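You operate a simulated robot arm through the tools that you are given. There is no shell and no other tool.

You are at the controls of a simulated robot arm. One attempt, no reset.

Task
Clean the yellow block's lid and grease its red terminal.
Fine: white pad with cleaner from the blue dish, black brush with grease from the tin; both tools back, nothing dropped. Set down upright: white pad with a square grip. A coat counts when it lies all over at full strength: go over it till it gets no stronger. What is to be rubbed or washed off counts as gone when no trace of it is left.
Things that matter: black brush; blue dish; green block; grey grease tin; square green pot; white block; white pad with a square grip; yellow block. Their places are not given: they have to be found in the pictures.

Only the result counts: the job must be done as asked and must still hold three seconds after the hand-in. Knocking over, shifting, dropping, spilling or breaking anything else fails it. A push-on lid holds only when it is set on centred and level and pressed home; a screw cap is set on level and turned clockwise until tight.

Robot
A 7-joint arm with a three-finger gripper, fixed in place. Base frame: the origin is at the foot of the arm, x ahead of it, y to its left, z up; the work surface is at about z = 0.8. Readings come in m, degrees, newtons and seconds.
With the tool pointing down near the work surface it reaches from about 0.1 to 0.88 m from the base axis. Its first joint turns from -166.0 to 166.0 degrees. Payload 2.94 kg.
The tool frame sits at the grasp point between the pads (the TCP): z along the fingers, y along the line on which they close. The tips reach 0.03 m beyond it. Largest opening 0.132 m; the body of the gripper starts 0.107 m behind the TCP.
Orientation is that of the tool frame in the base frame, as a unit quaternion [w, x, y, z]. With the fingers straight down and closing along the base's y, the tool's x points along the base's -x, its y along +y and its z along -z.

Tools
- The arm moves only by the tool send_rows. Its argument "moves" is a list of rows, each a list of 3 entries, a list of its own where there are three numbers: the turn, a rotation vector about the base's x, y, z in degrees, then the shift along the base's x, y, z in cm, then the closure, from 0 (fully open) to 1 (shut). In form: [[[rx, ry, rz], [tx, ty, tz], grip], ...]. A call has 1 to 20 rows; each row shifts and turns the commanded pose from where the row before left it. Rows are played at 5 a second. More than 0.05 m and 8.6 degrees between two rows, or a gripper value outside its range, and nothing of the call is played. Where a pose cannot be reached the arm comes as near as it can. A force on the tool above 40 N (or 10 N above the force at the start of the call, whichever is more), or a blocked arm, ends the call early, and 0.2 s more pass. The fingers move at their own pace and stop on an object; they squeeze with about 26 N. The grip force told is the motor's: it shows also when the fingers shut on nothing. Time passes only in rows, and 0.2 s behind the last, so rows that do not move let the fingers close. The reply holds the time, the measured pose of the TCP, the force on the tool along the base axes, the opening and the grip force, in the units named above and with some noise, with the torque about the TCP (base axes, N m) and any sound that the robot's microphone picked up.
- Cameras (640 x 400 px; columns grow to the right, rows downward): "scene" is fixed at [0.05, 0.5007, 1.4925]; the picture's right is [-0.34, -0.94, 0.00], its down [-0.51, 0.18, -0.84] and it looks along [0.79, -0.28, -0.54] (base axes); focal length 339 px, centre (320, 200). "wrist" rides on the gripper at [0.072, 0.003, -0.144] in the tool frame; the picture's right is [-0.04, 1.00, 0.00], its down [-0.88, -0.04, -0.48] and it looks along [-0.48, -0.02, 0.88] (tool axes); focal length 256 px, centre (320, 200).
- camera(camera): a new picture of that camera. It takes no simulated time.
- slide_trunk(by): slides the trunk up (or, below 0, down) by that many m; the arm rides with it, the base frame stays. It gives what a move gives, with no picture.
- point_at(camera, pixels): for up to 12 pixels [column, row] of the newest picture of that camera ("zoom" is the newest enlarged one), the place [x, y, z] in the base frame of the surface seen there, good to about 0.002 m. It takes no simulated time.
- inspect(camera, box): a new picture of the part [left, top, right, bottom] of that camera's present view, enlarged. It takes no simulated time.
- hand_in(): hands the job in; it is judged then, once.

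Leave the gripper open and the arm clear of the work at the hand-in unless told otherwise.

The tools are called after "Emit:" as name(argument=value, ...) on one line, values as JSON. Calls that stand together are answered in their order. send_rows: Moves the arm, as the interface text tells. Its arguments: {"type":"object","properties":{"moves":{"type":"array","items":{"type":"array"}}},"required":["moves"]} The other tools are called the same way: slide_trunk (by) slides the trunk up or down; camera (camera) takes a picture; point_at (camera, pixels) gives the place of the surface under pixels of a picture; inspect (camera, box) takes an enlarged picture of a part of a camera's view; hand_in () hands the job in.

At the start:

```text
clock: 0.0
ee_pos: [0.5879, 0.0251, 1.2431]
ee_rot: [0.0, 0.001, 1.0, 0.0]
wrist_force: [0.7, 0.3, 0.0]
wrist_torque: [0.03, 0.01, -0.02]
gripper_width: 0.132
gripper_force: 0.1
trunk travel left (down, up): [-0.275, 0.265]
```

scene: 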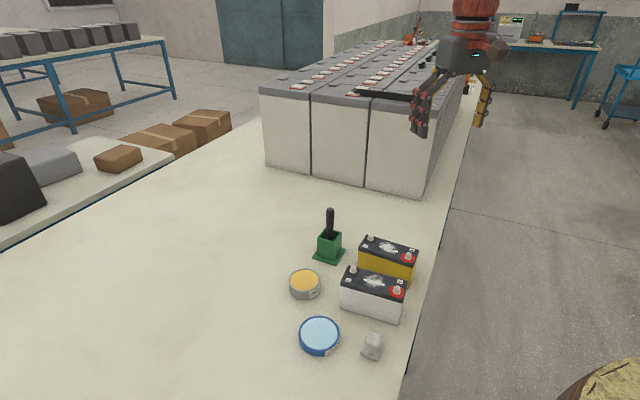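
wrist: 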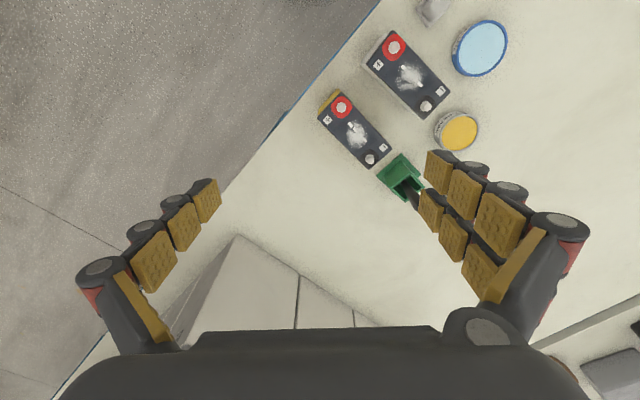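

I see two batteries (white and yellow), a blue dish, a tin, a green pot with a black brush and a pad at the front. I'll enlarge the work area in both cameras.

Emit:
inspect(camera="scene", box=[270, 190, 450, 370])

Emit:
inspect(camera="wrist", box=[300, 0, 540, 220])

```text
2.22 times, centred on (360, 280) of scene
```

zoom: 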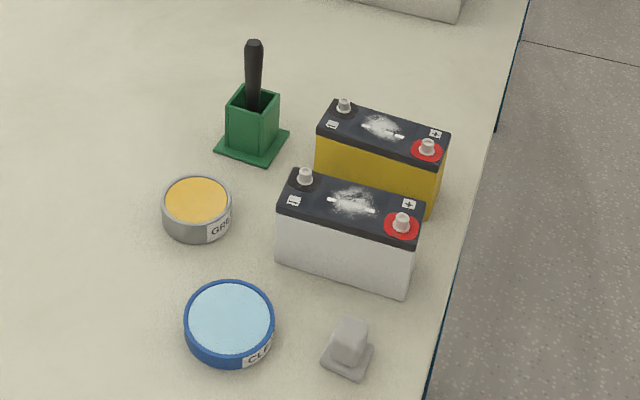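

```text
1.82 times, centred on (420, 110) of wrist
```

zoom: 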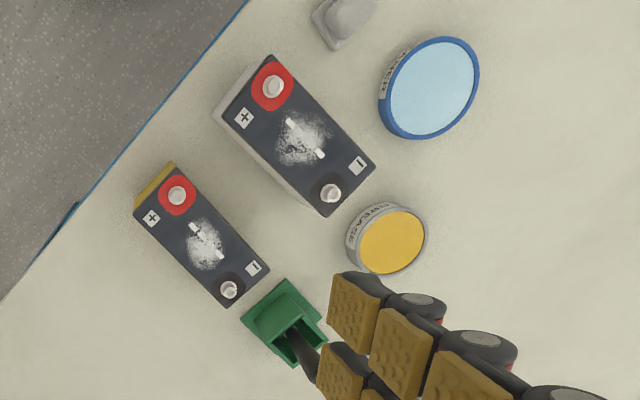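

Now I'll measure places: the pad, dish, tin, pot, brush, and both blocks in the scene picture.

Emit:
camera(camera="scene")

Emit:
point_at(camera="scene", pixels=[[319, 335], [304, 283], [330, 210], [331, 232], [388, 248], [408, 257], [370, 240], [375, 280], [397, 291], [354, 270], [374, 339], [371, 354]])

Emit:
inspect(camera="scene", box=[350, 225, 430, 275])

```text
taken
```

scene: 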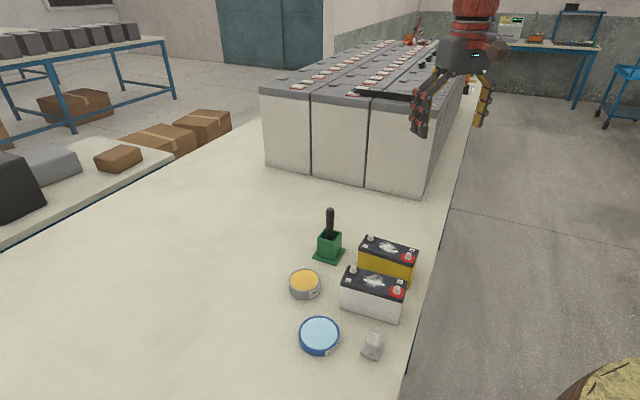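

```text
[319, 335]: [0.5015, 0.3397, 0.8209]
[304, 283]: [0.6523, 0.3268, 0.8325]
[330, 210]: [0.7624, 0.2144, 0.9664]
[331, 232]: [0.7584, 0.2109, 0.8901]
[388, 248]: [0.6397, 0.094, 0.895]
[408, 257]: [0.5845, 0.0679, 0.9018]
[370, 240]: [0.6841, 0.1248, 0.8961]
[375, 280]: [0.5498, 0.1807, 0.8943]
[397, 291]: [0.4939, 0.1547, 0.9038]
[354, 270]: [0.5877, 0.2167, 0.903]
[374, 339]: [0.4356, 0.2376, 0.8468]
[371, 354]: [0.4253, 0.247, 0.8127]
```

```text
8.00 times, centred on (390, 250) of scene
```

zoom: 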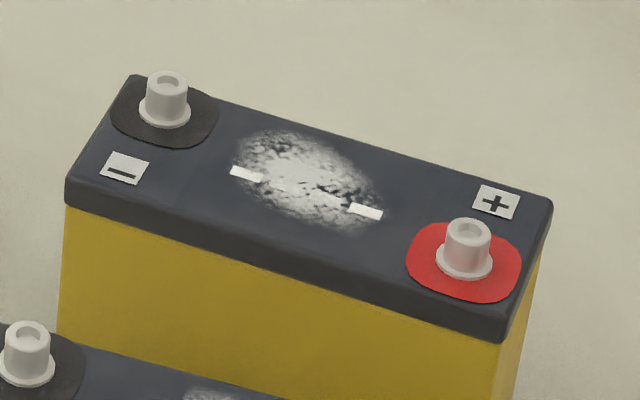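

I'll measure the yellow block's top in detail in this zoom: corners, red terminal top and flange, and the edges of the white stain.

Emit:
point_at(camera="zoom", pixels=[[135, 82], [545, 205], [500, 320], [72, 190], [468, 235], [468, 262], [166, 82], [240, 150], [290, 130], [380, 190], [350, 230], [262, 200]])

Emit:
inspect(camera="scene", box=[340, 320, 404, 370])

```text
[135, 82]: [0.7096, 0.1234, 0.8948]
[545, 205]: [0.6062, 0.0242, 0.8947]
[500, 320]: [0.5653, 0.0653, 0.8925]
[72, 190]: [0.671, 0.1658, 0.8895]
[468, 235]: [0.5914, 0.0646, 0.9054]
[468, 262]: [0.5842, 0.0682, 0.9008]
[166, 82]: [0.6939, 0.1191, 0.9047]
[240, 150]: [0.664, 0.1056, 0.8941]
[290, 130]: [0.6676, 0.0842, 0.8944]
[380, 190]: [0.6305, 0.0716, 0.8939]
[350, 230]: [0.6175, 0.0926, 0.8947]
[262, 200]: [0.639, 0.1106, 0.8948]
```

```text
8.00 times, centred on (372, 345) of scene
```

zoom: 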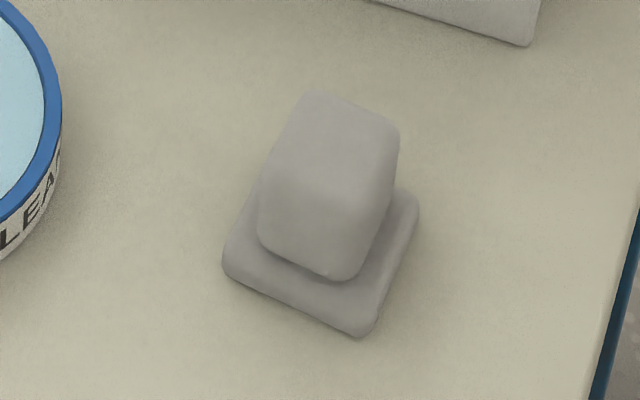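

This zoom shows the pad: a flat square base with a block grip. I'll measure its corners.

Emit:
point_at(camera="zoom", pixels=[[315, 95], [395, 130], [268, 165], [365, 190], [330, 145], [262, 235], [345, 275], [228, 268], [365, 330], [415, 205], [300, 280], [395, 230]])

Emit:
inspect(camera="wrist", box=[400, 0, 464, 40])

```text
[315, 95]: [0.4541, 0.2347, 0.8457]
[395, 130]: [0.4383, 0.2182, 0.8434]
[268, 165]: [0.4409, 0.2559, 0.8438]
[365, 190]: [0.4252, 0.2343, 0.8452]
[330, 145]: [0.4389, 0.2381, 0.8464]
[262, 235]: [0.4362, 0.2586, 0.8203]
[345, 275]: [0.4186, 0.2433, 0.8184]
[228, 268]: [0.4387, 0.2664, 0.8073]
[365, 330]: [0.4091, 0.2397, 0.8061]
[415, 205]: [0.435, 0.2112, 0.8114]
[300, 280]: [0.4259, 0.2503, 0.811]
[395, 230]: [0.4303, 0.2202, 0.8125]
```

```text
10.00 times, centred on (432, 20) of wrist
```

zoom: 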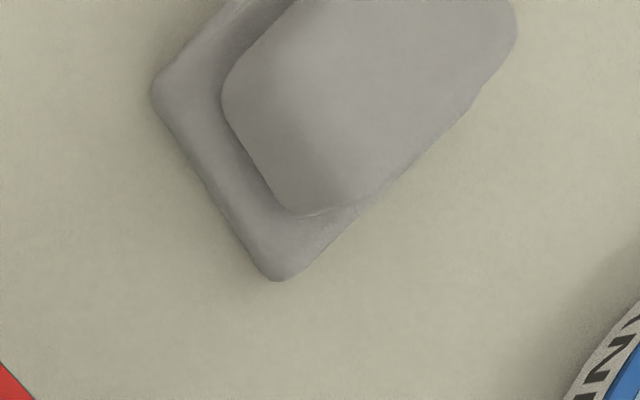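

The pad's grip is about 27 mm square with its top near z 0.846, and the base is about 40 mm square turned about 45°. Next I'll zoom in on the pot and brush, the dish and the tin.

Emit:
inspect(camera="scene", box=[300, 200, 364, 270])

Emit:
point_at(camera="scene", pixels=[[300, 335], [338, 335], [319, 319], [319, 352], [319, 367], [290, 280], [320, 280], [304, 270], [304, 294], [265, 160], [312, 180], [424, 194]])

```text
5.71 times, centred on (332, 235) of scene
```

zoom: 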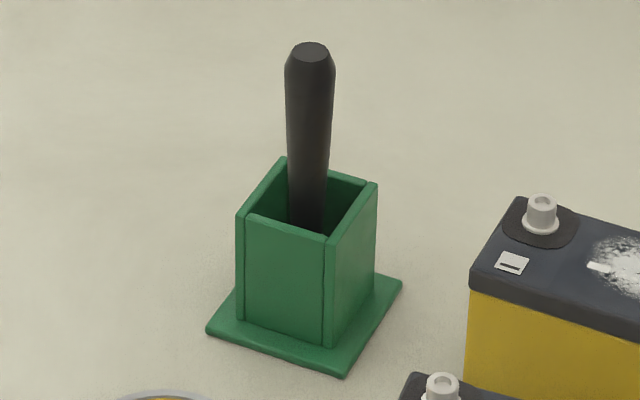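

```text
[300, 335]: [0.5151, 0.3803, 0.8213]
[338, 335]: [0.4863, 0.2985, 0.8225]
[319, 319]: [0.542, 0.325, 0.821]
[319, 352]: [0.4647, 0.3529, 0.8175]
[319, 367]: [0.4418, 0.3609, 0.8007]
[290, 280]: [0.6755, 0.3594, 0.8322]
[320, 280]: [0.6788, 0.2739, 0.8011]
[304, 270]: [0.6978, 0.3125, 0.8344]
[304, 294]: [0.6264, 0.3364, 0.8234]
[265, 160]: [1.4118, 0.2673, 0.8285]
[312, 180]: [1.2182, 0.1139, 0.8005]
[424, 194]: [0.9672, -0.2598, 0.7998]
```

Now I'll measure the brush handle and pot in this zoom.

Emit:
point_at(camera="zoom", pixels=[[311, 50], [311, 75], [311, 120], [310, 170], [308, 215], [290, 90], [333, 90], [282, 162], [372, 185], [327, 238], [243, 215], [345, 375]])

Emit:
inspect(camera="wrist", box=[360, 130, 440, 220])

```text
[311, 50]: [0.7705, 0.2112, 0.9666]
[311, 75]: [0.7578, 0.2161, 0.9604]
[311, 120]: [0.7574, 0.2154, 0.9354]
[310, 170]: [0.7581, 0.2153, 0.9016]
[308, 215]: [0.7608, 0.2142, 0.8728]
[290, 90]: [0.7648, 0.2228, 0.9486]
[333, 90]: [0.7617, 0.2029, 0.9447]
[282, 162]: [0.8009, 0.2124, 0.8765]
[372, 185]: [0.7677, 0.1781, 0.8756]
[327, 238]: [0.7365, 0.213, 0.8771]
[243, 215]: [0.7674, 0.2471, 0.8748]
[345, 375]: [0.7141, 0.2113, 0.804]
```

```text
4.44 times, centred on (400, 175) of wrist
```

zoom: 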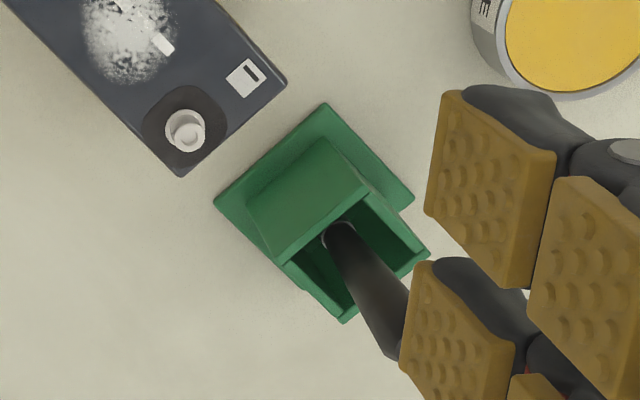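

The brush stands upright in the pot, centred near (0.768, 0.2127), top z ≈ 0.967, with the pot rim at 0.876. First tool is the pad at (0.437, 0.239): I'll move above it, turn the gripper +45° and half close.

Emit:
send_rows(moves=[[[0, 0, 4.5], [-1.51, 2.14, -2.43], 0.1], [[0, 0, 4.5], [-1.51, 2.14, -2.43], 0.2], [[0, 0, 4.5], [-1.51, 2.14, -2.43], 0.3], [[0, 0, 4.5], [-1.51, 2.14, -2.43], 0.4], [[0, 0, 4.5], [-1.51, 2.14, -2.43], 0.45], [[0, 0, 4.5], [-1.51, 2.14, -2.43], 0.5], [[0, 0, 4.5], [-1.51, 2.14, -2.43], 0.5], [[0, 0, 4.5], [-1.51, 2.14, -2.43], 0.5], [[0, 0, 4.5], [-1.51, 2.14, -2.43], 0.5], [[0, 0, 4.5], [-1.51, 2.14, -2.43], 0.5], [[0, 0, 0], [0, 0, 0], 0.5]])

Emit:
camera(camera="wrist")

Emit:
camera(camera="scene")

```text
clock: 2.4
ee_pos: [0.4368, 0.2389, 1.0008]
ee_rot: [0.001, -0.383, 0.924, 0.0]
wrist_force: [-0.2, 0.0, 0.7]
wrist_torque: [-0.04, 0.01, 0.01]
gripper_width: 0.066
gripper_force: 0.0
trunk travel left (down, up): [-0.275, 0.265]
```

```text
taken
```

wrist: 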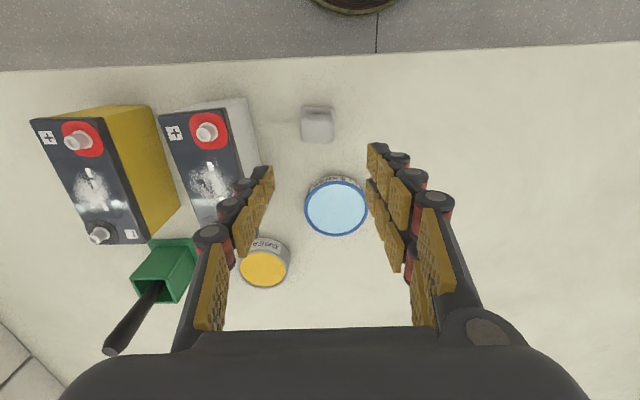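

```text
taken
```

scene: 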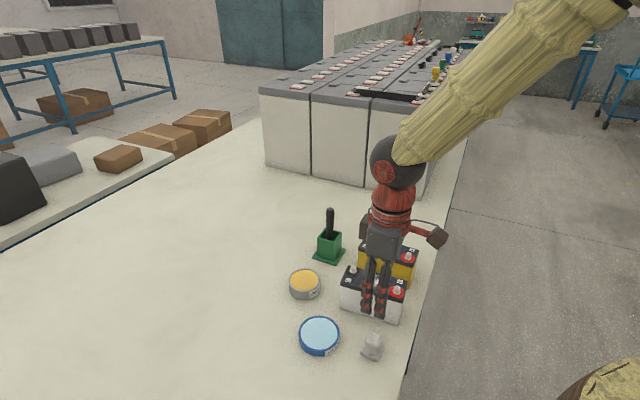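

The gripper is over the pad at z 1.0. The pad shows at (317,123) in the wrist picture. I'll zoom to check its alignment with the fingers before descending.

Emit:
inspect(camera="wrist", box=[285, 95, 349, 151])

Emit:
inspect(camera="scene", box=[400, 30, 500, 100])

```text
7.14 times, centred on (317, 123) of wrist
```

zoom: 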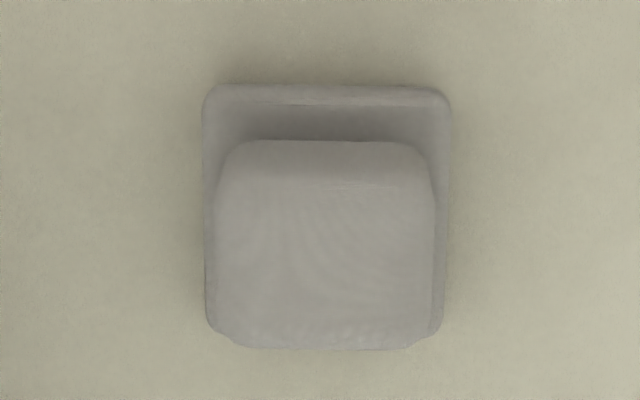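

```text
5.71 times, centred on (450, 65) of scene
```

zoom: 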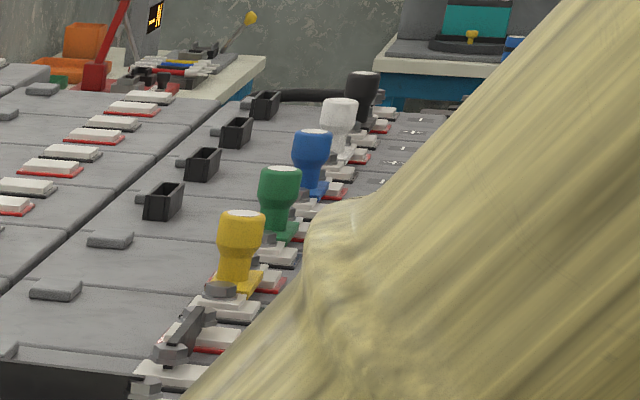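

The pad is aligned with the finger axis. I'll measure the grip's left/right edges and centre from the wrist picture.

Emit:
point_at(camera="wrist", pixels=[[304, 135], [331, 135], [317, 127], [317, 140], [306, 125], [330, 125], [317, 116], [302, 110], [334, 110], [317, 108]])

```text
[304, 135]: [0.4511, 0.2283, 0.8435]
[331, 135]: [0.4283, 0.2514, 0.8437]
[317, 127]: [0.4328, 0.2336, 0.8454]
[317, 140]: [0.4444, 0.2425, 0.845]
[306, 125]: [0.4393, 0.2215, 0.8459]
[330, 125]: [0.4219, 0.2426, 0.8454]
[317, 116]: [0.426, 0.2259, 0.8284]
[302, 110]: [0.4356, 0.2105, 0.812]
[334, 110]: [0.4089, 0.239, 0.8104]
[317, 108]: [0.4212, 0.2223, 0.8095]
```

The grip is about 30 mm wide, centred within 2 mm of the TCP. I'll descend to TCP z ≈ 0.848 with a 66 mm opening, not closing yet.

Emit:
send_rows(moves=[[[0, 0, 0], [0.1, 0, -3.5], 0.5], [[0, 0, 0], [0, 0, -3.5], 0.5], [[0, 0, 0], [0, 0, -3.5], 0.5], [[0, 0, 0], [0, 0, -2.5], 0.5], [[0, 0, 0], [0, 0, -1.5], 0.5], [[0, 0, 0], [0, 0, -0.75], 0.5], [[0, 0, 0], [0, 0, 0], 0.5]])

Emit:
camera(camera="wrist")

Emit:
inspect(camera="scene", box=[290, 260, 450, 380])

```text
clock: 4.0
ee_pos: [0.438, 0.2393, 0.8475]
ee_rot: [0.0, -0.383, 0.924, 0.0]
wrist_force: [0.1, 0.0, -0.3]
wrist_torque: [-0.01, -0.03, 0.0]
gripper_width: 0.0661
gripper_force: 0.1
trunk travel left (down, up): [-0.275, 0.265]
```

```text
taken
```

wrist: 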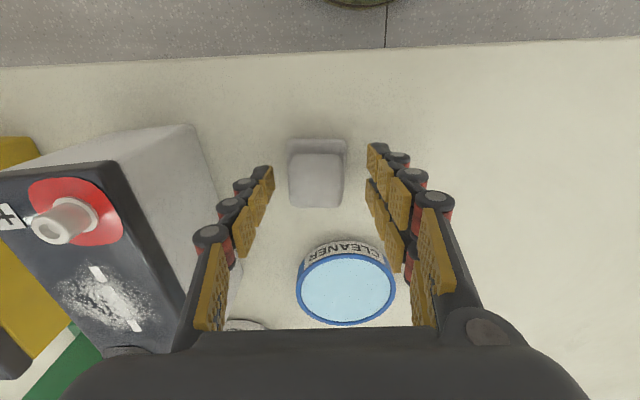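

```text
3.33 times, centred on (370, 320) of scene
```

zoom: 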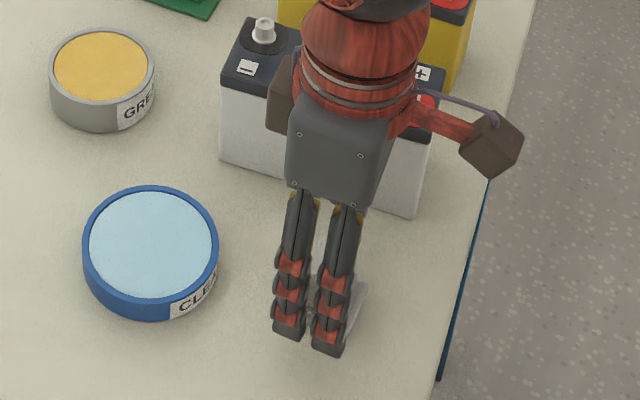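

The fingers straddle the pad with no contact. I'll double check the grip's top-face position relative to the fingers.

Emit:
point_at(camera="wrist", pixels=[[293, 190], [341, 190], [318, 160], [318, 204], [318, 180], [318, 148], [318, 141]])

```text
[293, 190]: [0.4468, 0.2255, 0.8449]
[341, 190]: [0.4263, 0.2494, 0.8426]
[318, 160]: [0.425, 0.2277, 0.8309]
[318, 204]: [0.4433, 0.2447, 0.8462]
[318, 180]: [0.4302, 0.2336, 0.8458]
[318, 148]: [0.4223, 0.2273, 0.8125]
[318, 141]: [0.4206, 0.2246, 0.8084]
```

Grip centre is about 3 mm towards the base from the TCP. I'll shift slightly and close the fingers on it.

Emit:
send_rows(moves=[[[0, 0, 0], [-0.17, -0.17, 0], 0.5], [[0, 0, 0], [0, 0, 0], 0.7], [[0, 0, 0], [0, 0, 0], 0.9], [[0, 0, 0], [0, 0, 0], 1.0], [[0, 0, 0], [0, 0, 0], 1.0], [[0, 0, 0], [0, 0, 0], 1.0]])

Emit:
camera(camera="wrist")

```text
clock: 5.4
ee_pos: [0.4357, 0.2373, 0.8482]
ee_rot: [0.0, -0.383, 0.924, 0.001]
wrist_force: [1.4, 0.6, 0.6]
wrist_torque: [0.0, 0.01, -0.01]
gripper_width: 0.0353
gripper_force: 26.3
trunk travel left (down, up): [-0.275, 0.265]
```

```text
taken
```

wrist: 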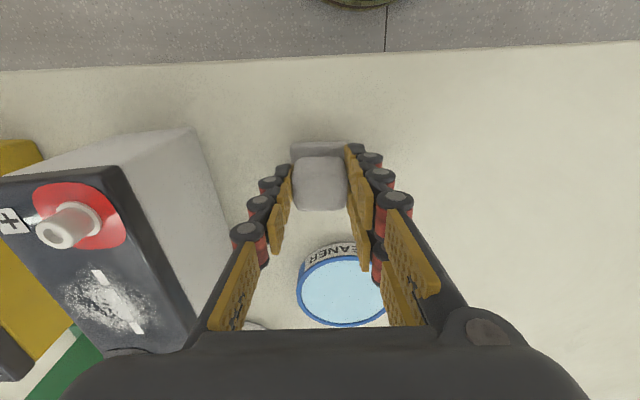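

The pad is gripped (width 35 mm, 26 N). I'll lift it 8 cm and carry it over the blue dish's centre (0.502, 0.339).

Emit:
send_rows(moves=[[[0, 0, 0], [0, 0, 1.0], 1.0], [[0, 0, 0], [0, 0, 3.0], 1.0], [[0, 0, 0], [0, 0, 4.0], 1.0], [[0, 0, 0], [2.2, 3.4, 0], 1.0], [[0, 0, 0], [2.2, 3.4, 0], 1.0], [[0, 0, 0], [2.23, 3.37, 0], 1.0], [[0, 0, 0], [0, 0, 0], 1.0]])

Emit:
camera(camera="wrist")

Emit:
inspect(camera="scene", box=[260, 220, 450, 380])

```text
clock: 7.0
ee_pos: [0.5012, 0.339, 0.9272]
ee_rot: [-0.001, -0.382, 0.924, 0.0]
wrist_force: [1.2, 0.2, 0.2]
wrist_torque: [-0.02, 0.01, 0.01]
gripper_width: 0.0001
gripper_force: 26.4
trunk travel left (down, up): [-0.275, 0.265]
```

```text
taken
```

wrist: 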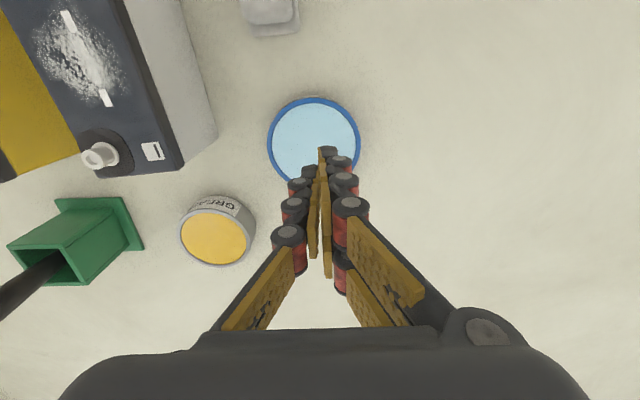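

```text
2.50 times, centred on (355, 300) of scene
```

zoom: 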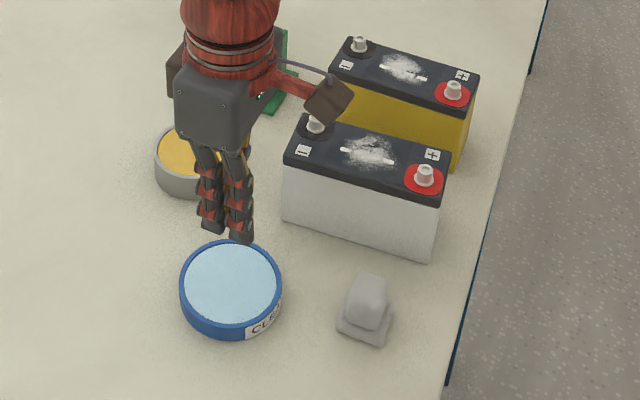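

The pad slipped out: the fingers are shut on nothing, and the pad is still standing on the table. I'll look closely at the pad to see its shape and whether it moved.

Emit:
inspect(camera="scene", box=[340, 320, 404, 370])

Emit:
point_at(camera="zoom", pixels=[[315, 95], [395, 130], [268, 165], [365, 190], [330, 145], [262, 235], [345, 275], [228, 268], [365, 330], [415, 205], [300, 280], [395, 230]])

Emit:
inspect(camera="wrist", box=[230, 0, 310, 50])

```text
8.00 times, centred on (372, 345) of scene
```

zoom: 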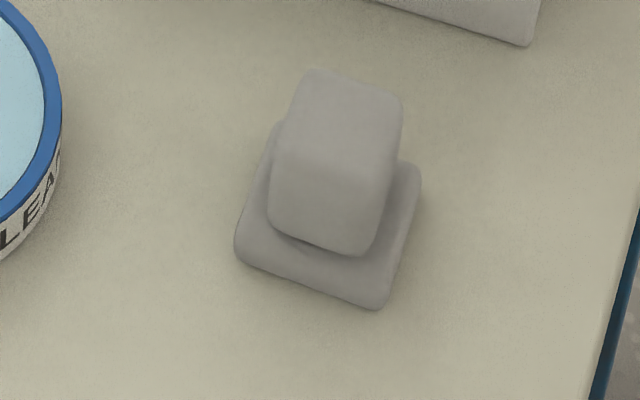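

```text
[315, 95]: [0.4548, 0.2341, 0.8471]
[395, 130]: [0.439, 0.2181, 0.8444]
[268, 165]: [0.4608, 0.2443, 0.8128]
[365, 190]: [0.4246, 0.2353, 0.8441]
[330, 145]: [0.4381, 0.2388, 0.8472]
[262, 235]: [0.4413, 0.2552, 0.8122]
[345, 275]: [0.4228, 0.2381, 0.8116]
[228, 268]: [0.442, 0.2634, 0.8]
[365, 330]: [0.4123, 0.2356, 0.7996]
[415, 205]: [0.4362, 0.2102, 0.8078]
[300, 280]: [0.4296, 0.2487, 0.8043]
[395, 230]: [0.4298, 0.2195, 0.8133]
```

```text
8.00 times, centred on (270, 25) of wrist
```

zoom: 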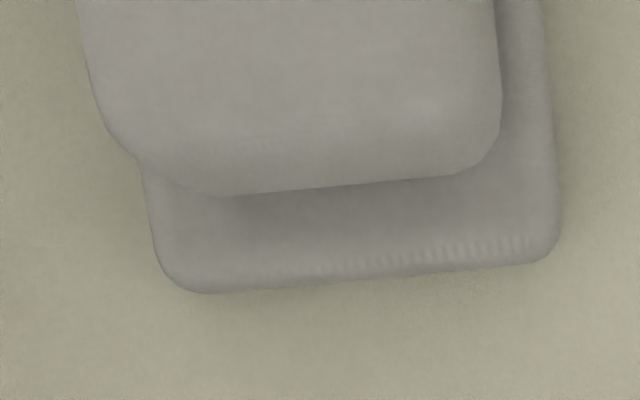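

The pad stayed upright but turned a few degrees and moved a few mm. I'd like to know the grip's side profile, so I'll sample a column of points down its visible faces.

Emit:
inspect(camera="scene", box=[356, 326, 396, 360])

Emit:
point_at(camera="zoom", pixels=[[270, 150], [268, 165], [266, 180], [264, 195], [261, 210], [258, 225], [255, 240], [252, 255], [249, 270], [246, 285], [243, 300], [240, 315]])

```text
11.76 times, centred on (376, 343) of scene
```

zoom: 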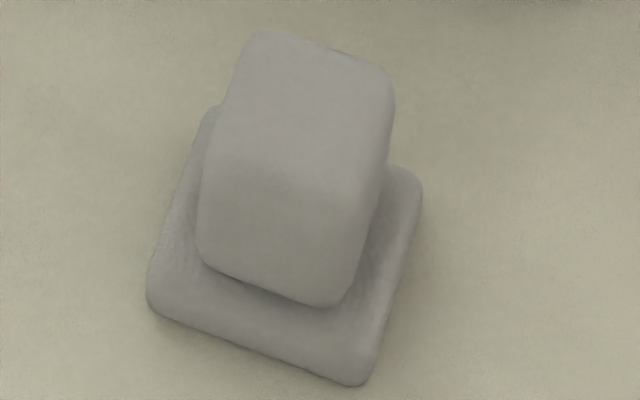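

```text
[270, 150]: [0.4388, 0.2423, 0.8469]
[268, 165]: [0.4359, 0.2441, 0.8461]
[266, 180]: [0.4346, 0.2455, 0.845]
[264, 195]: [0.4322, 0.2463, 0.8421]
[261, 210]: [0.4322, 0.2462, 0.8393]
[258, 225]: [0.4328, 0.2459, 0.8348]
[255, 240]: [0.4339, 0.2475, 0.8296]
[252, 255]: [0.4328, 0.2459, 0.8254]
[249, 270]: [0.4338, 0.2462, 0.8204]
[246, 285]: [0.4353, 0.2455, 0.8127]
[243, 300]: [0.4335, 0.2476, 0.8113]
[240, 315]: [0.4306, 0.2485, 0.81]
```

The side faces are vertical, so the grip probably needs a deeper hold and a gentler lift. I'll go back above the pad, open, and look from above.

Emit:
send_rows(moves=[[[0, 0, 0], [0, 0, 3.0], 0.9], [[0, 0, 0], [-1.5, -2.5, 2.0], 0.8], [[0, 0, 0], [-1.7, -2.6, 2.0], 0.6], [[0, 0, 0], [-1.6, -2.6, 0], 0.5], [[0, 0, 0], [-1.5, -2.5, 0], 0.5], [[0, 0, 0], [0, 0, 0], 0.5]])

Emit:
inspect(camera="wrist", box=[285, 95, 349, 151])

Emit:
camera(camera="wrist")

```text
clock: 8.4
ee_pos: [0.4382, 0.2375, 0.9971]
ee_rot: [0.0, -0.383, 0.924, 0.0]
wrist_force: [-0.9, -0.1, 0.1]
wrist_torque: [0.01, -0.01, 0.0]
gripper_width: 0.0662
gripper_force: 0.0
trunk travel left (down, up): [-0.275, 0.265]
```

```text
7.14 times, centred on (317, 123) of wrist
```

zoom: 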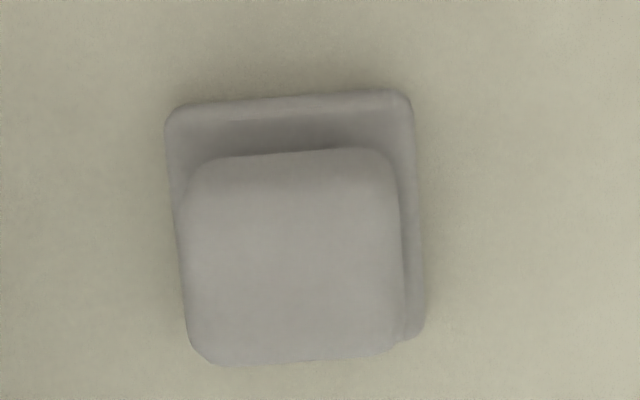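

```text
taken
```

wrist: 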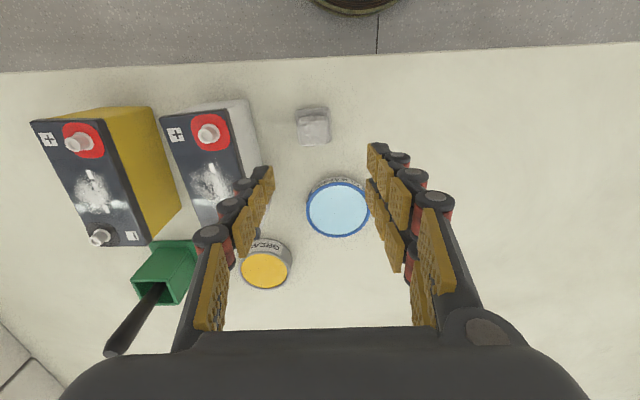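

The pad is turned about +4.5° and sits about 8 mm to the left in the picture. I'll verify with measured points.

Emit:
point_at(camera="wrist", pixels=[[299, 133], [326, 130], [312, 122], [313, 131], [315, 142], [306, 131], [320, 131], [297, 112], [328, 109]])

```text
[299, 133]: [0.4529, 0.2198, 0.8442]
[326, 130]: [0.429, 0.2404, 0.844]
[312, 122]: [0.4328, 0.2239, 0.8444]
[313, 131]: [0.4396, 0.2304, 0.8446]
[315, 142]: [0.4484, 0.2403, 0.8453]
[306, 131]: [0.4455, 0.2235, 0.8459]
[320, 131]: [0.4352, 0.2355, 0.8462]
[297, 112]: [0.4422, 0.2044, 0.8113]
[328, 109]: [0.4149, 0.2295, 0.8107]
```

I'll turn +4.5°, shift onto the grip centre (0.4405, 0.231), and descend in steps to z ≈ 0.845.

Emit:
send_rows(moves=[[[0, 0, 4.5], [0.23, -0.67, -2.0], 0.5], [[0, 0, 0], [0, 0, -3.5], 0.5], [[0, 0, 0], [0, 0, -3.5], 0.5], [[0, 0, 0], [0, 0, -3.0], 0.5], [[0, 0, 0], [0, 0, -2.0], 0.5], [[0, 0, 0], [0, 0, -0.8], 0.5], [[0, 0, 0], [0, 0, -0.4], 0.5], [[0, 0, 0], [0, 0, 0], 0.5]])

Emit:
inspect(camera="wrist", box=[240, 100, 400, 220])

```text
clock: 10.2
ee_pos: [0.4409, 0.2303, 0.8459]
ee_rot: [0.0, -0.419, 0.908, 0.001]
wrist_force: [-1.2, 0.7, 0.3]
wrist_torque: [-0.01, 0.02, 0.01]
gripper_width: 0.0659
gripper_force: 0.1
trunk travel left (down, up): [-0.275, 0.265]
```

```text
3.33 times, centred on (320, 160) of wrist
```

zoom: 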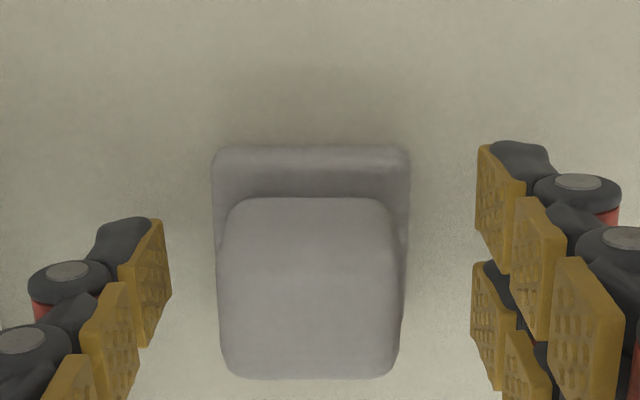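

The fingers are aligned; the grip is about 3 mm off centre. I'll fine-adjust, go 2 mm lower, close and wait, then lift very gently a few mm and check.

Emit:
send_rows(moves=[[[0, 0, 0], [0.35, 0.1, 0], 0.5], [[0, 0, 0], [0, 0, -0.2], 0.5], [[0, 0, 0], [0, 0, 0], 0.65], [[0, 0, 0], [0, 0, 0], 0.75], [[0, 0, 0], [0, 0, 0], 0.85], [[0, 0, 0], [0, 0, 0], 1.0], [[0, 0, 0], [0, 0, 0], 1.0], [[0, 0, 0], [0, 0, 0], 1.0], [[0, 0, 0], [0, 0, 0], 1.0]])

Emit:
inspect(camera="wrist", box=[240, 100, 400, 220])

```text
clock: 12.2
ee_pos: [0.4452, 0.2312, 0.8438]
ee_rot: [0.0, -0.419, 0.908, -0.001]
wrist_force: [-0.4, 0.1, 0.8]
wrist_torque: [0.01, -0.05, 0.01]
gripper_width: 0.0347
gripper_force: 26.1
trunk travel left (down, up): [-0.275, 0.265]
```

```text
3.33 times, centred on (320, 160) of wrist
```

zoom: 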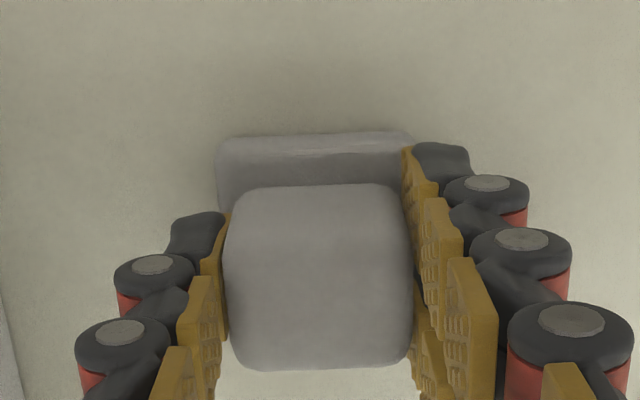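

The fingers press on both faces of the grip (34.7 mm, 26 N). I'll lift gently, 8 mm in small steps, and check.

Emit:
send_rows(moves=[[[0, 0, 0], [0, 0, 0.1], 1.0], [[0, 0, 0], [0, 0, 0.2], 1.0], [[0, 0, 0], [0, 0, 0.2], 1.0], [[0, 0, 0], [0, 0, 0.2], 1.0], [[0, 0, 0], [0, 0, 0.1], 1.0], [[0, 0, 0], [0, 0, 0], 1.0]])

Emit:
inspect(camera="wrist", box=[240, 100, 400, 220])

Emit:
inspect(camera="scene", box=[330, 300, 410, 370])

```text
clock: 13.6
ee_pos: [0.4439, 0.2328, 0.8522]
ee_rot: [0.0, -0.418, 0.908, 0.0]
wrist_force: [0.4, 0.4, 0.0]
wrist_torque: [-0.02, 0.01, 0.01]
gripper_width: 0.035
gripper_force: 26.0
trunk travel left (down, up): [-0.275, 0.265]
```

```text
3.33 times, centred on (320, 160) of wrist
```

zoom: 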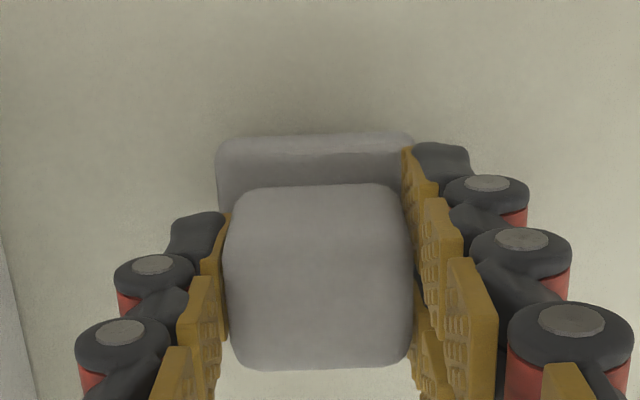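

```text
5.71 times, centred on (370, 335) of scene
```

zoom: 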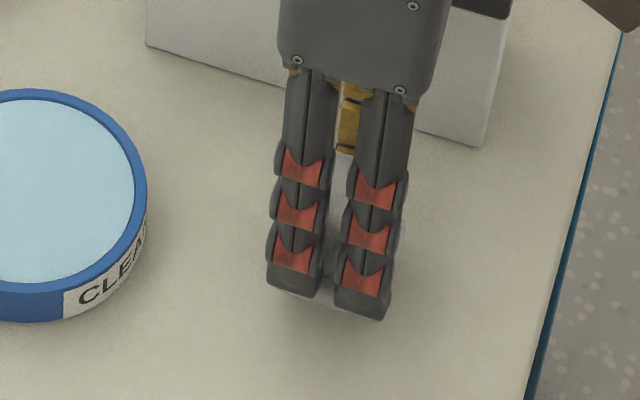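

It's holding: the pad rides with the hand. I'll go on lifting slowly.

Emit:
send_rows(moves=[[[0, 0, 0], [0, 0, 0.3], 1.0], [[0, 0, 0], [0, 0, 0.5], 1.0], [[0, 0, 0], [0, 0, 0.7], 1.0], [[0, 0, 0], [0, 0, 1.0], 1.0], [[0, 0, 0], [0, 0, 1.0], 1.0], [[0, 0, 0], [0, 0, 1.0], 1.0], [[0, 0, 0], [0, 0, 0.7], 1.0], [[0, 0, 0], [0, 0, 0.4], 1.0], [[0, 0, 0], [0, 0, 0.0], 1.0]])

Emit:
inspect(camera="wrist", box=[240, 100, 400, 220])

Emit:
inspect(camera="scene", box=[330, 290, 410, 370])

```text
clock: 15.6
ee_pos: [0.4449, 0.2313, 0.9078]
ee_rot: [0.0, -0.419, 0.908, 0.0]
wrist_force: [0.1, 0.5, -0.6]
wrist_torque: [-0.03, -0.02, -0.01]
gripper_width: 0.0349
gripper_force: 26.0
trunk travel left (down, up): [-0.275, 0.265]
```

```text
3.33 times, centred on (320, 160) of wrist
```

zoom: 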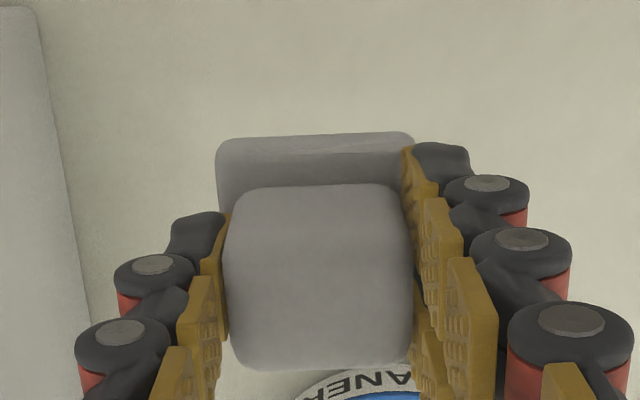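

```text
5.00 times, centred on (370, 330) of scene
```

zoom: 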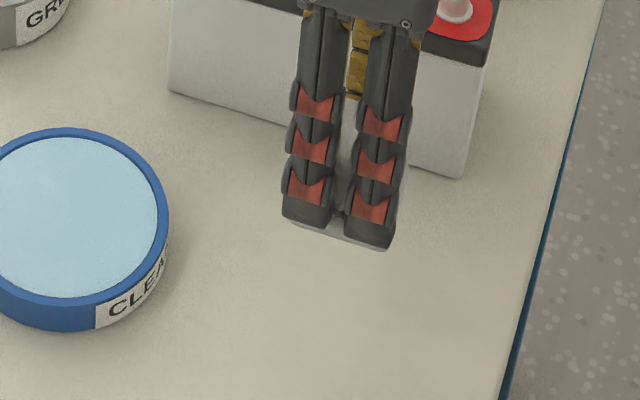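

Held securely at z 0.908. I'll carry it gently to above the dish centre (0.502, 0.339).

Emit:
send_rows(moves=[[[0, 0, 0], [0.24, 0.45, 0], 1.0], [[0, 0, 0], [0.48, 0.9, 0], 1.0], [[0, 0, 0], [0.71, 1.35, 0], 1.0], [[0, 0, 0], [0.95, 1.8, 0], 1.0], [[0, 0, 0], [0.95, 1.8, 0], 1.0], [[0, 0, 0], [0.95, 1.8, 0], 1.0], [[0, 0, 0], [0.71, 1.35, 0], 1.0], [[0, 0, 0], [0.48, 0.9, 0], 1.0], [[0, 0, 0], [0.24, 0.42, 0], 1.0], [[0, 0, 0], [0, 0, 0], 1.0]])

Emit:
camera(camera="wrist")

Emit:
inspect(camera="scene", box=[260, 240, 420, 370])

```text
clock: 17.8
ee_pos: [0.5008, 0.3391, 0.9078]
ee_rot: [0.0, -0.419, 0.908, 0.0]
wrist_force: [0.3, -0.7, -0.7]
wrist_torque: [0.0, 0.03, 0.03]
gripper_width: 0.035
gripper_force: 25.9
trunk travel left (down, up): [-0.275, 0.265]
```

```text
taken
```

wrist: 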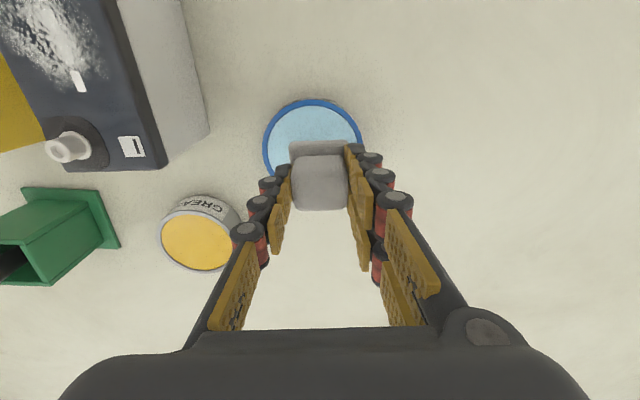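

```text
3.08 times, centred on (340, 305) of scene
```

zoom: 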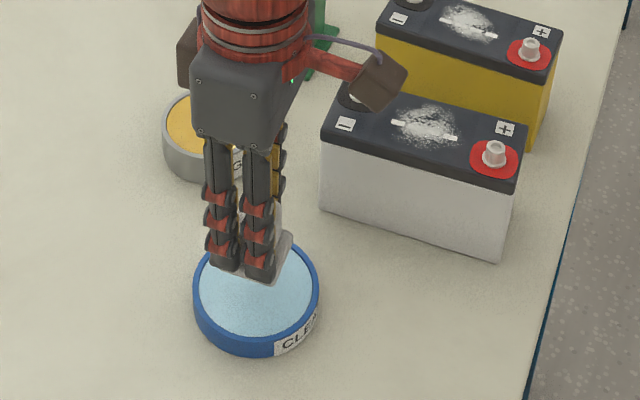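

The pad hangs over the dish. I'll descend slowly to just touch the cleaner (surface z ≈ 0.821).

Emit:
send_rows(moves=[[[0, 0, 0], [0, 0, -0.5], 1.0], [[0, 0, 0], [0, 0, -1.0], 1.0], [[0, 0, 0], [0, 0, -1.0], 1.0], [[0, 0, 0], [0, 0, -0.7], 1.0], [[0, 0, 0], [0, 0, -0.4], 1.0], [[0, 0, 0], [0, 0, -0.2], 1.0], [[0, 0, 0], [0, 0, -0.2], 1.0], [[0, 0, 0], [0, 0, -0.2], 1.0], [[0, 0, 0], [0, 0, -0.1], 1.0], [[0, 0, 0], [0, 0, 0], 1.0]])

Emit:
camera(camera="wrist")

Emit:
inspect(camera="scene", box=[280, 280, 380, 370])

```text
clock: 20.0
ee_pos: [0.5007, 0.3403, 0.8669]
ee_rot: [0.0, -0.418, 0.908, 0.0]
wrist_force: [-2.9, -0.6, 8.8]
wrist_torque: [-0.09, 0.13, -0.02]
gripper_width: 0.0349
gripper_force: 25.9
trunk travel left (down, up): [-0.275, 0.265]
```

```text
taken
```

wrist: 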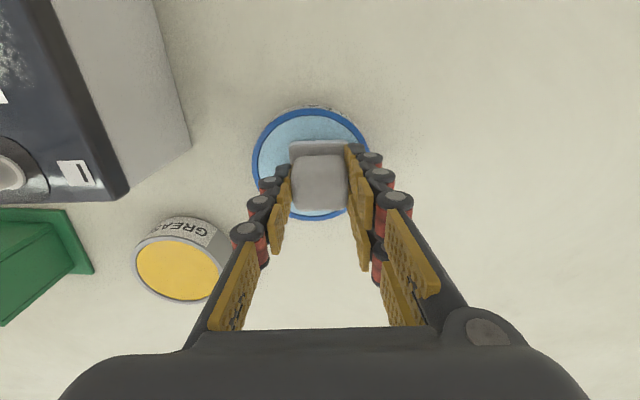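

```text
4.44 times, centred on (330, 325) of scene
```

zoom: 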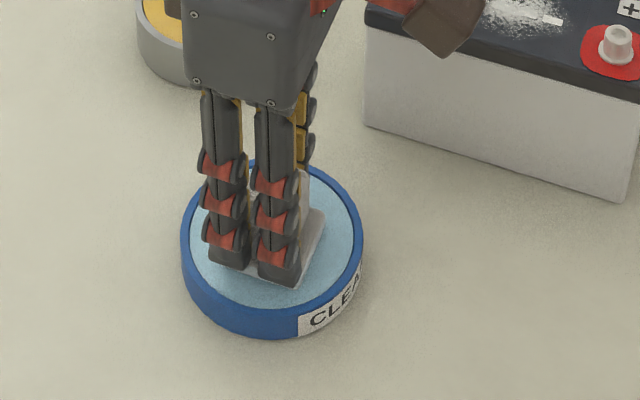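

Contact with 8.8 N on the cleaner surface. I'll dwell briefly, then lift slowly and look at the pad.

Emit:
send_rows(moves=[[[0, 0, 0], [0, 0, 0], 1.0], [[0, 0, 0], [0, 0, 0], 1.0], [[0, 0, 0], [0, 0, 0], 1.0], [[0, 0, 0], [0, 0, 0], 1.0], [[0, 0, 0], [0, 0, 0.3], 1.0], [[0, 0, 0], [0, 0, 0.5], 1.0], [[0, 0, 0], [0, 0, 1.0], 1.0], [[0, 0, 0], [0, 0, 1.5], 1.0], [[0, 0, 0], [0, 0, 2.0], 1.0], [[0, 0, 0], [0, 0, 2.0], 1.0], [[0, 0, 0], [0, 0, 2.0], 1.0], [[0, 0, 0], [0, 0, 1.0], 1.0], [[0, 0, 0], [0, 0, 0], 1.0]])

Emit:
camera(camera="wrist")

Emit:
inspect(camera="scene", box=[260, 220, 400, 340])

```text
clock: 22.8
ee_pos: [0.5022, 0.3397, 0.969]
ee_rot: [0.0, -0.419, 0.908, 0.0]
wrist_force: [0.3, -0.4, -0.6]
wrist_torque: [-0.02, 0.03, -0.01]
gripper_width: 0.0351
gripper_force: 26.4
trunk travel left (down, up): [-0.275, 0.265]
```

```text
taken
```

wrist: 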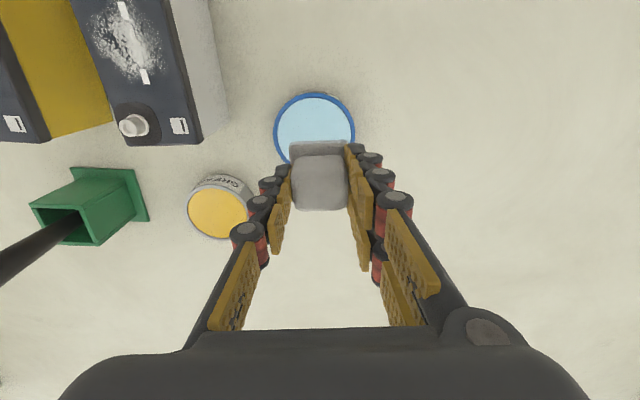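

```text
3.33 times, centred on (330, 280) of scene
```

zoom: 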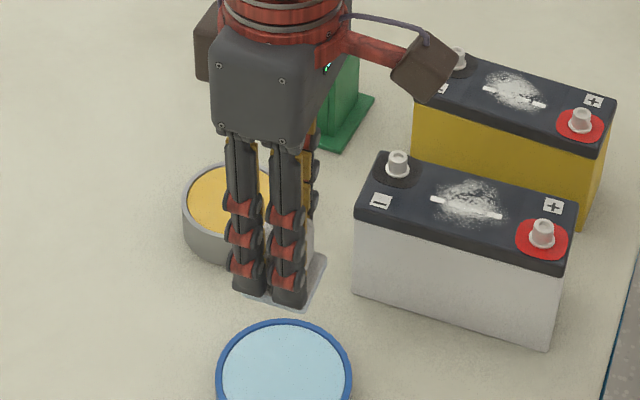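

I'll zoom in on the pad's underside edge for signs of cleaner.

Emit:
inspect(camera="scene", box=[300, 270, 345, 310])

Emit:
inspect(camera="wrist", box=[270, 120, 370, 220])

```text
10.00 times, centred on (322, 290) of scene
```

zoom: 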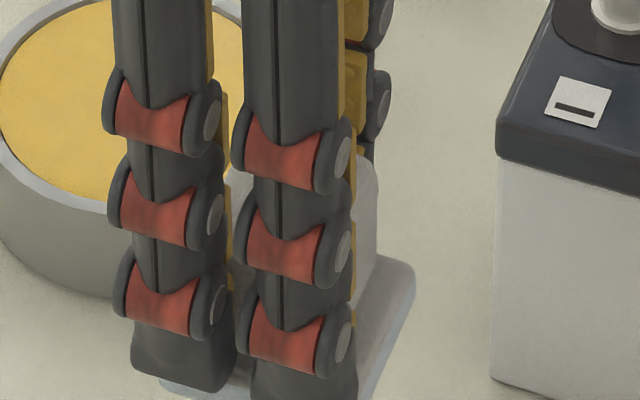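

```text
4.00 times, centred on (320, 170) of wrist
```

zoom: 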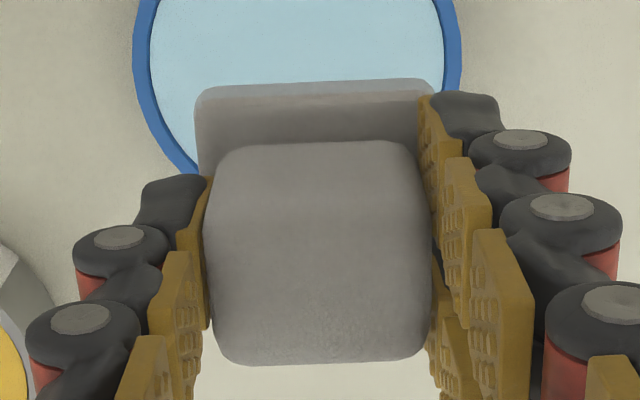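

The pad's lower edge has a bluish tint, so it is loaded. Before wiping, I'll map the stain on the yellow lid precisely with a zoom from the scene camera.

Emit:
inspect(camera="scene", box=[355, 228, 425, 272])

Emit:
point_at(camera="zoom", pixels=[[235, 155], [270, 120], [320, 125], [370, 165], [410, 195], [380, 240], [320, 230], [265, 210], [315, 175], [465, 270], [500, 255], [470, 245]])

```text
9.09 times, centred on (390, 250) of scene
```

zoom: 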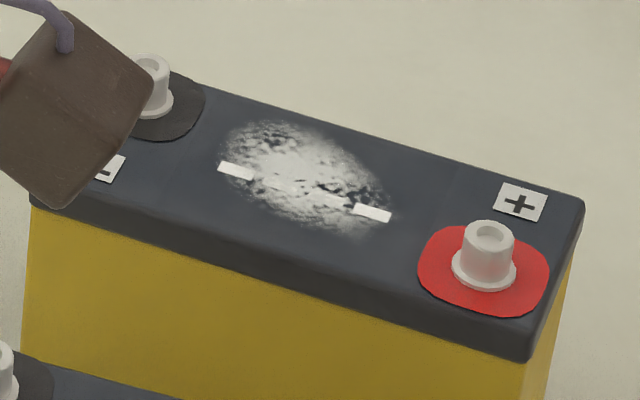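

```text
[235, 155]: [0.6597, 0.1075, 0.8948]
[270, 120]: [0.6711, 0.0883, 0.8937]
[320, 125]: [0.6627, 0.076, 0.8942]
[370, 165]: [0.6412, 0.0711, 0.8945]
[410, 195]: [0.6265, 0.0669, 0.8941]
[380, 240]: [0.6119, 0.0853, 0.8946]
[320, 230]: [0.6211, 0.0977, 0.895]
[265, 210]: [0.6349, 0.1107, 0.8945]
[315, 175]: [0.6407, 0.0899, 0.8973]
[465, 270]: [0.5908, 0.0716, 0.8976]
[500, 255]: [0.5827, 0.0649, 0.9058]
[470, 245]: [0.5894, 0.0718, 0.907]
```

The stain spans about u −27…+28 mm (long axis) and v −15…+29 mm on the lid (top z ≈ 0.8945). I'll carry the pad over the yellow lid gently, turning −9° to align with the block.

Emit:
send_rows(moves=[[[0, 0, 0], [0.28, -0.5, 0.5], 1.0], [[0, 0, 0], [0.56, -1.0, 0.6], 1.0], [[0, 0, 0], [0.84, -1.5, 0.6], 1.0], [[0, 0, 0], [1.12, -2.0, 0.4], 1.0], [[0, 0, -1.5], [1.26, -2.25, 0], 1.0], [[0, 0, -1.5], [1.26, -2.25, 0], 1.0], [[0, 0, -1.5], [1.26, -2.25, 0], 1.0], [[0, 0, -1.5], [1.26, -2.25, 0], 1.0], [[0, 0, -1.5], [1.26, -2.25, 0], 1.0], [[0, 0, -1.5], [1.26, -2.25, 0], 1.0], [[0, 0, 0], [1.12, -2.0, 0], 1.0], [[0, 0, 0], [0.98, -1.75, 0], 1.0], [[0, 0, 0], [0.84, -1.5, 0], 1.0], [[0, 0, 0], [0.56, -1.0, 0], 1.0], [[0, 0, 0], [0.14, -0.25, 0], 1.0], [[0, 0, 0], [0, 0, 0], 1.0]])

Emit:
camera(camera="wrist")

Emit:
inspect(camera="scene", box=[320, 180, 450, 300])

```text
clock: 26.2
ee_pos: [0.6415, 0.0882, 0.9881]
ee_rot: [0.0, -0.347, 0.938, 0.001]
wrist_force: [-0.1, 0.1, -0.5]
wrist_torque: [0.0, 0.03, -0.01]
gripper_width: 0.035
gripper_force: 26.2
trunk travel left (down, up): [-0.275, 0.265]
```

```text
taken
```

wrist: 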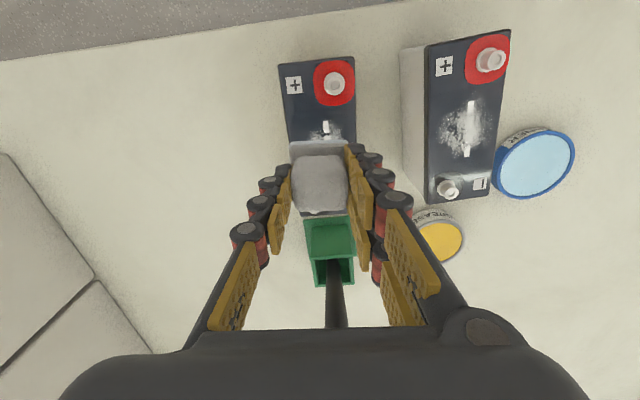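

```text
3.33 times, centred on (385, 240) of scene
```

zoom: 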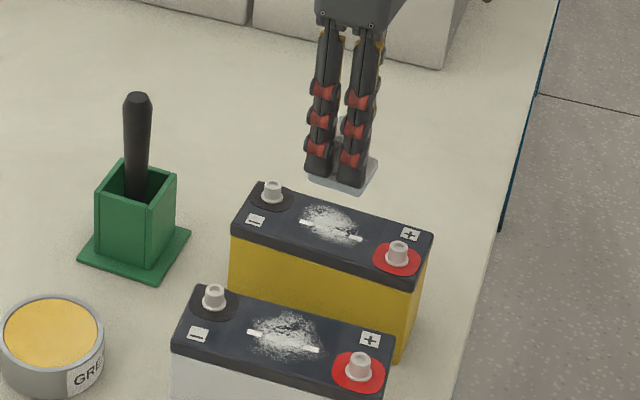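

The pad is above the lid. I'll measure the block's end edge and red terminal from this view to refine the alignment.

Emit:
inspect(camera="wrist", box=[270, 50, 366, 110])

Emit:
point_at(camera="wrist", pixels=[[281, 67], [352, 60], [289, 138], [357, 138], [335, 85], [316, 85], [353, 83], [335, 68], [335, 104], [298, 138], [325, 124]])

```text
6.67 times, centred on (318, 80) of wrist
```

zoom: 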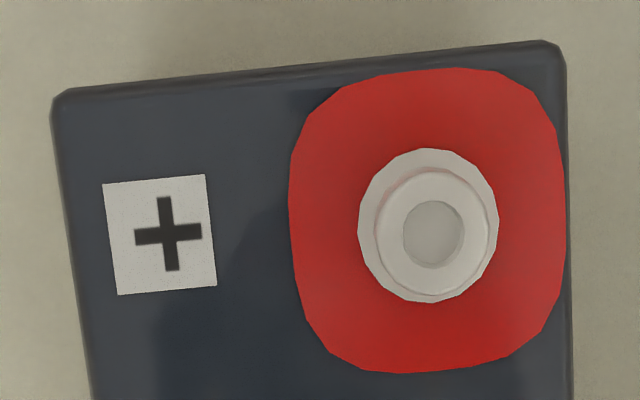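

```text
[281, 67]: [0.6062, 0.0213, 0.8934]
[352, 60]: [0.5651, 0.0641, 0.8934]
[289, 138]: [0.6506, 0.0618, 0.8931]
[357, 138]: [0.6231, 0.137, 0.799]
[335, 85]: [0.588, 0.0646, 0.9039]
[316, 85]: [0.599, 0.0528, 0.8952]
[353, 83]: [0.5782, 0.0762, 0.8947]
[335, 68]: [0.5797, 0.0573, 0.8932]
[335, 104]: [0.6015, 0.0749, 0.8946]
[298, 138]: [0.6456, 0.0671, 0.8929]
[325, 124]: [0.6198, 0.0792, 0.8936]
```

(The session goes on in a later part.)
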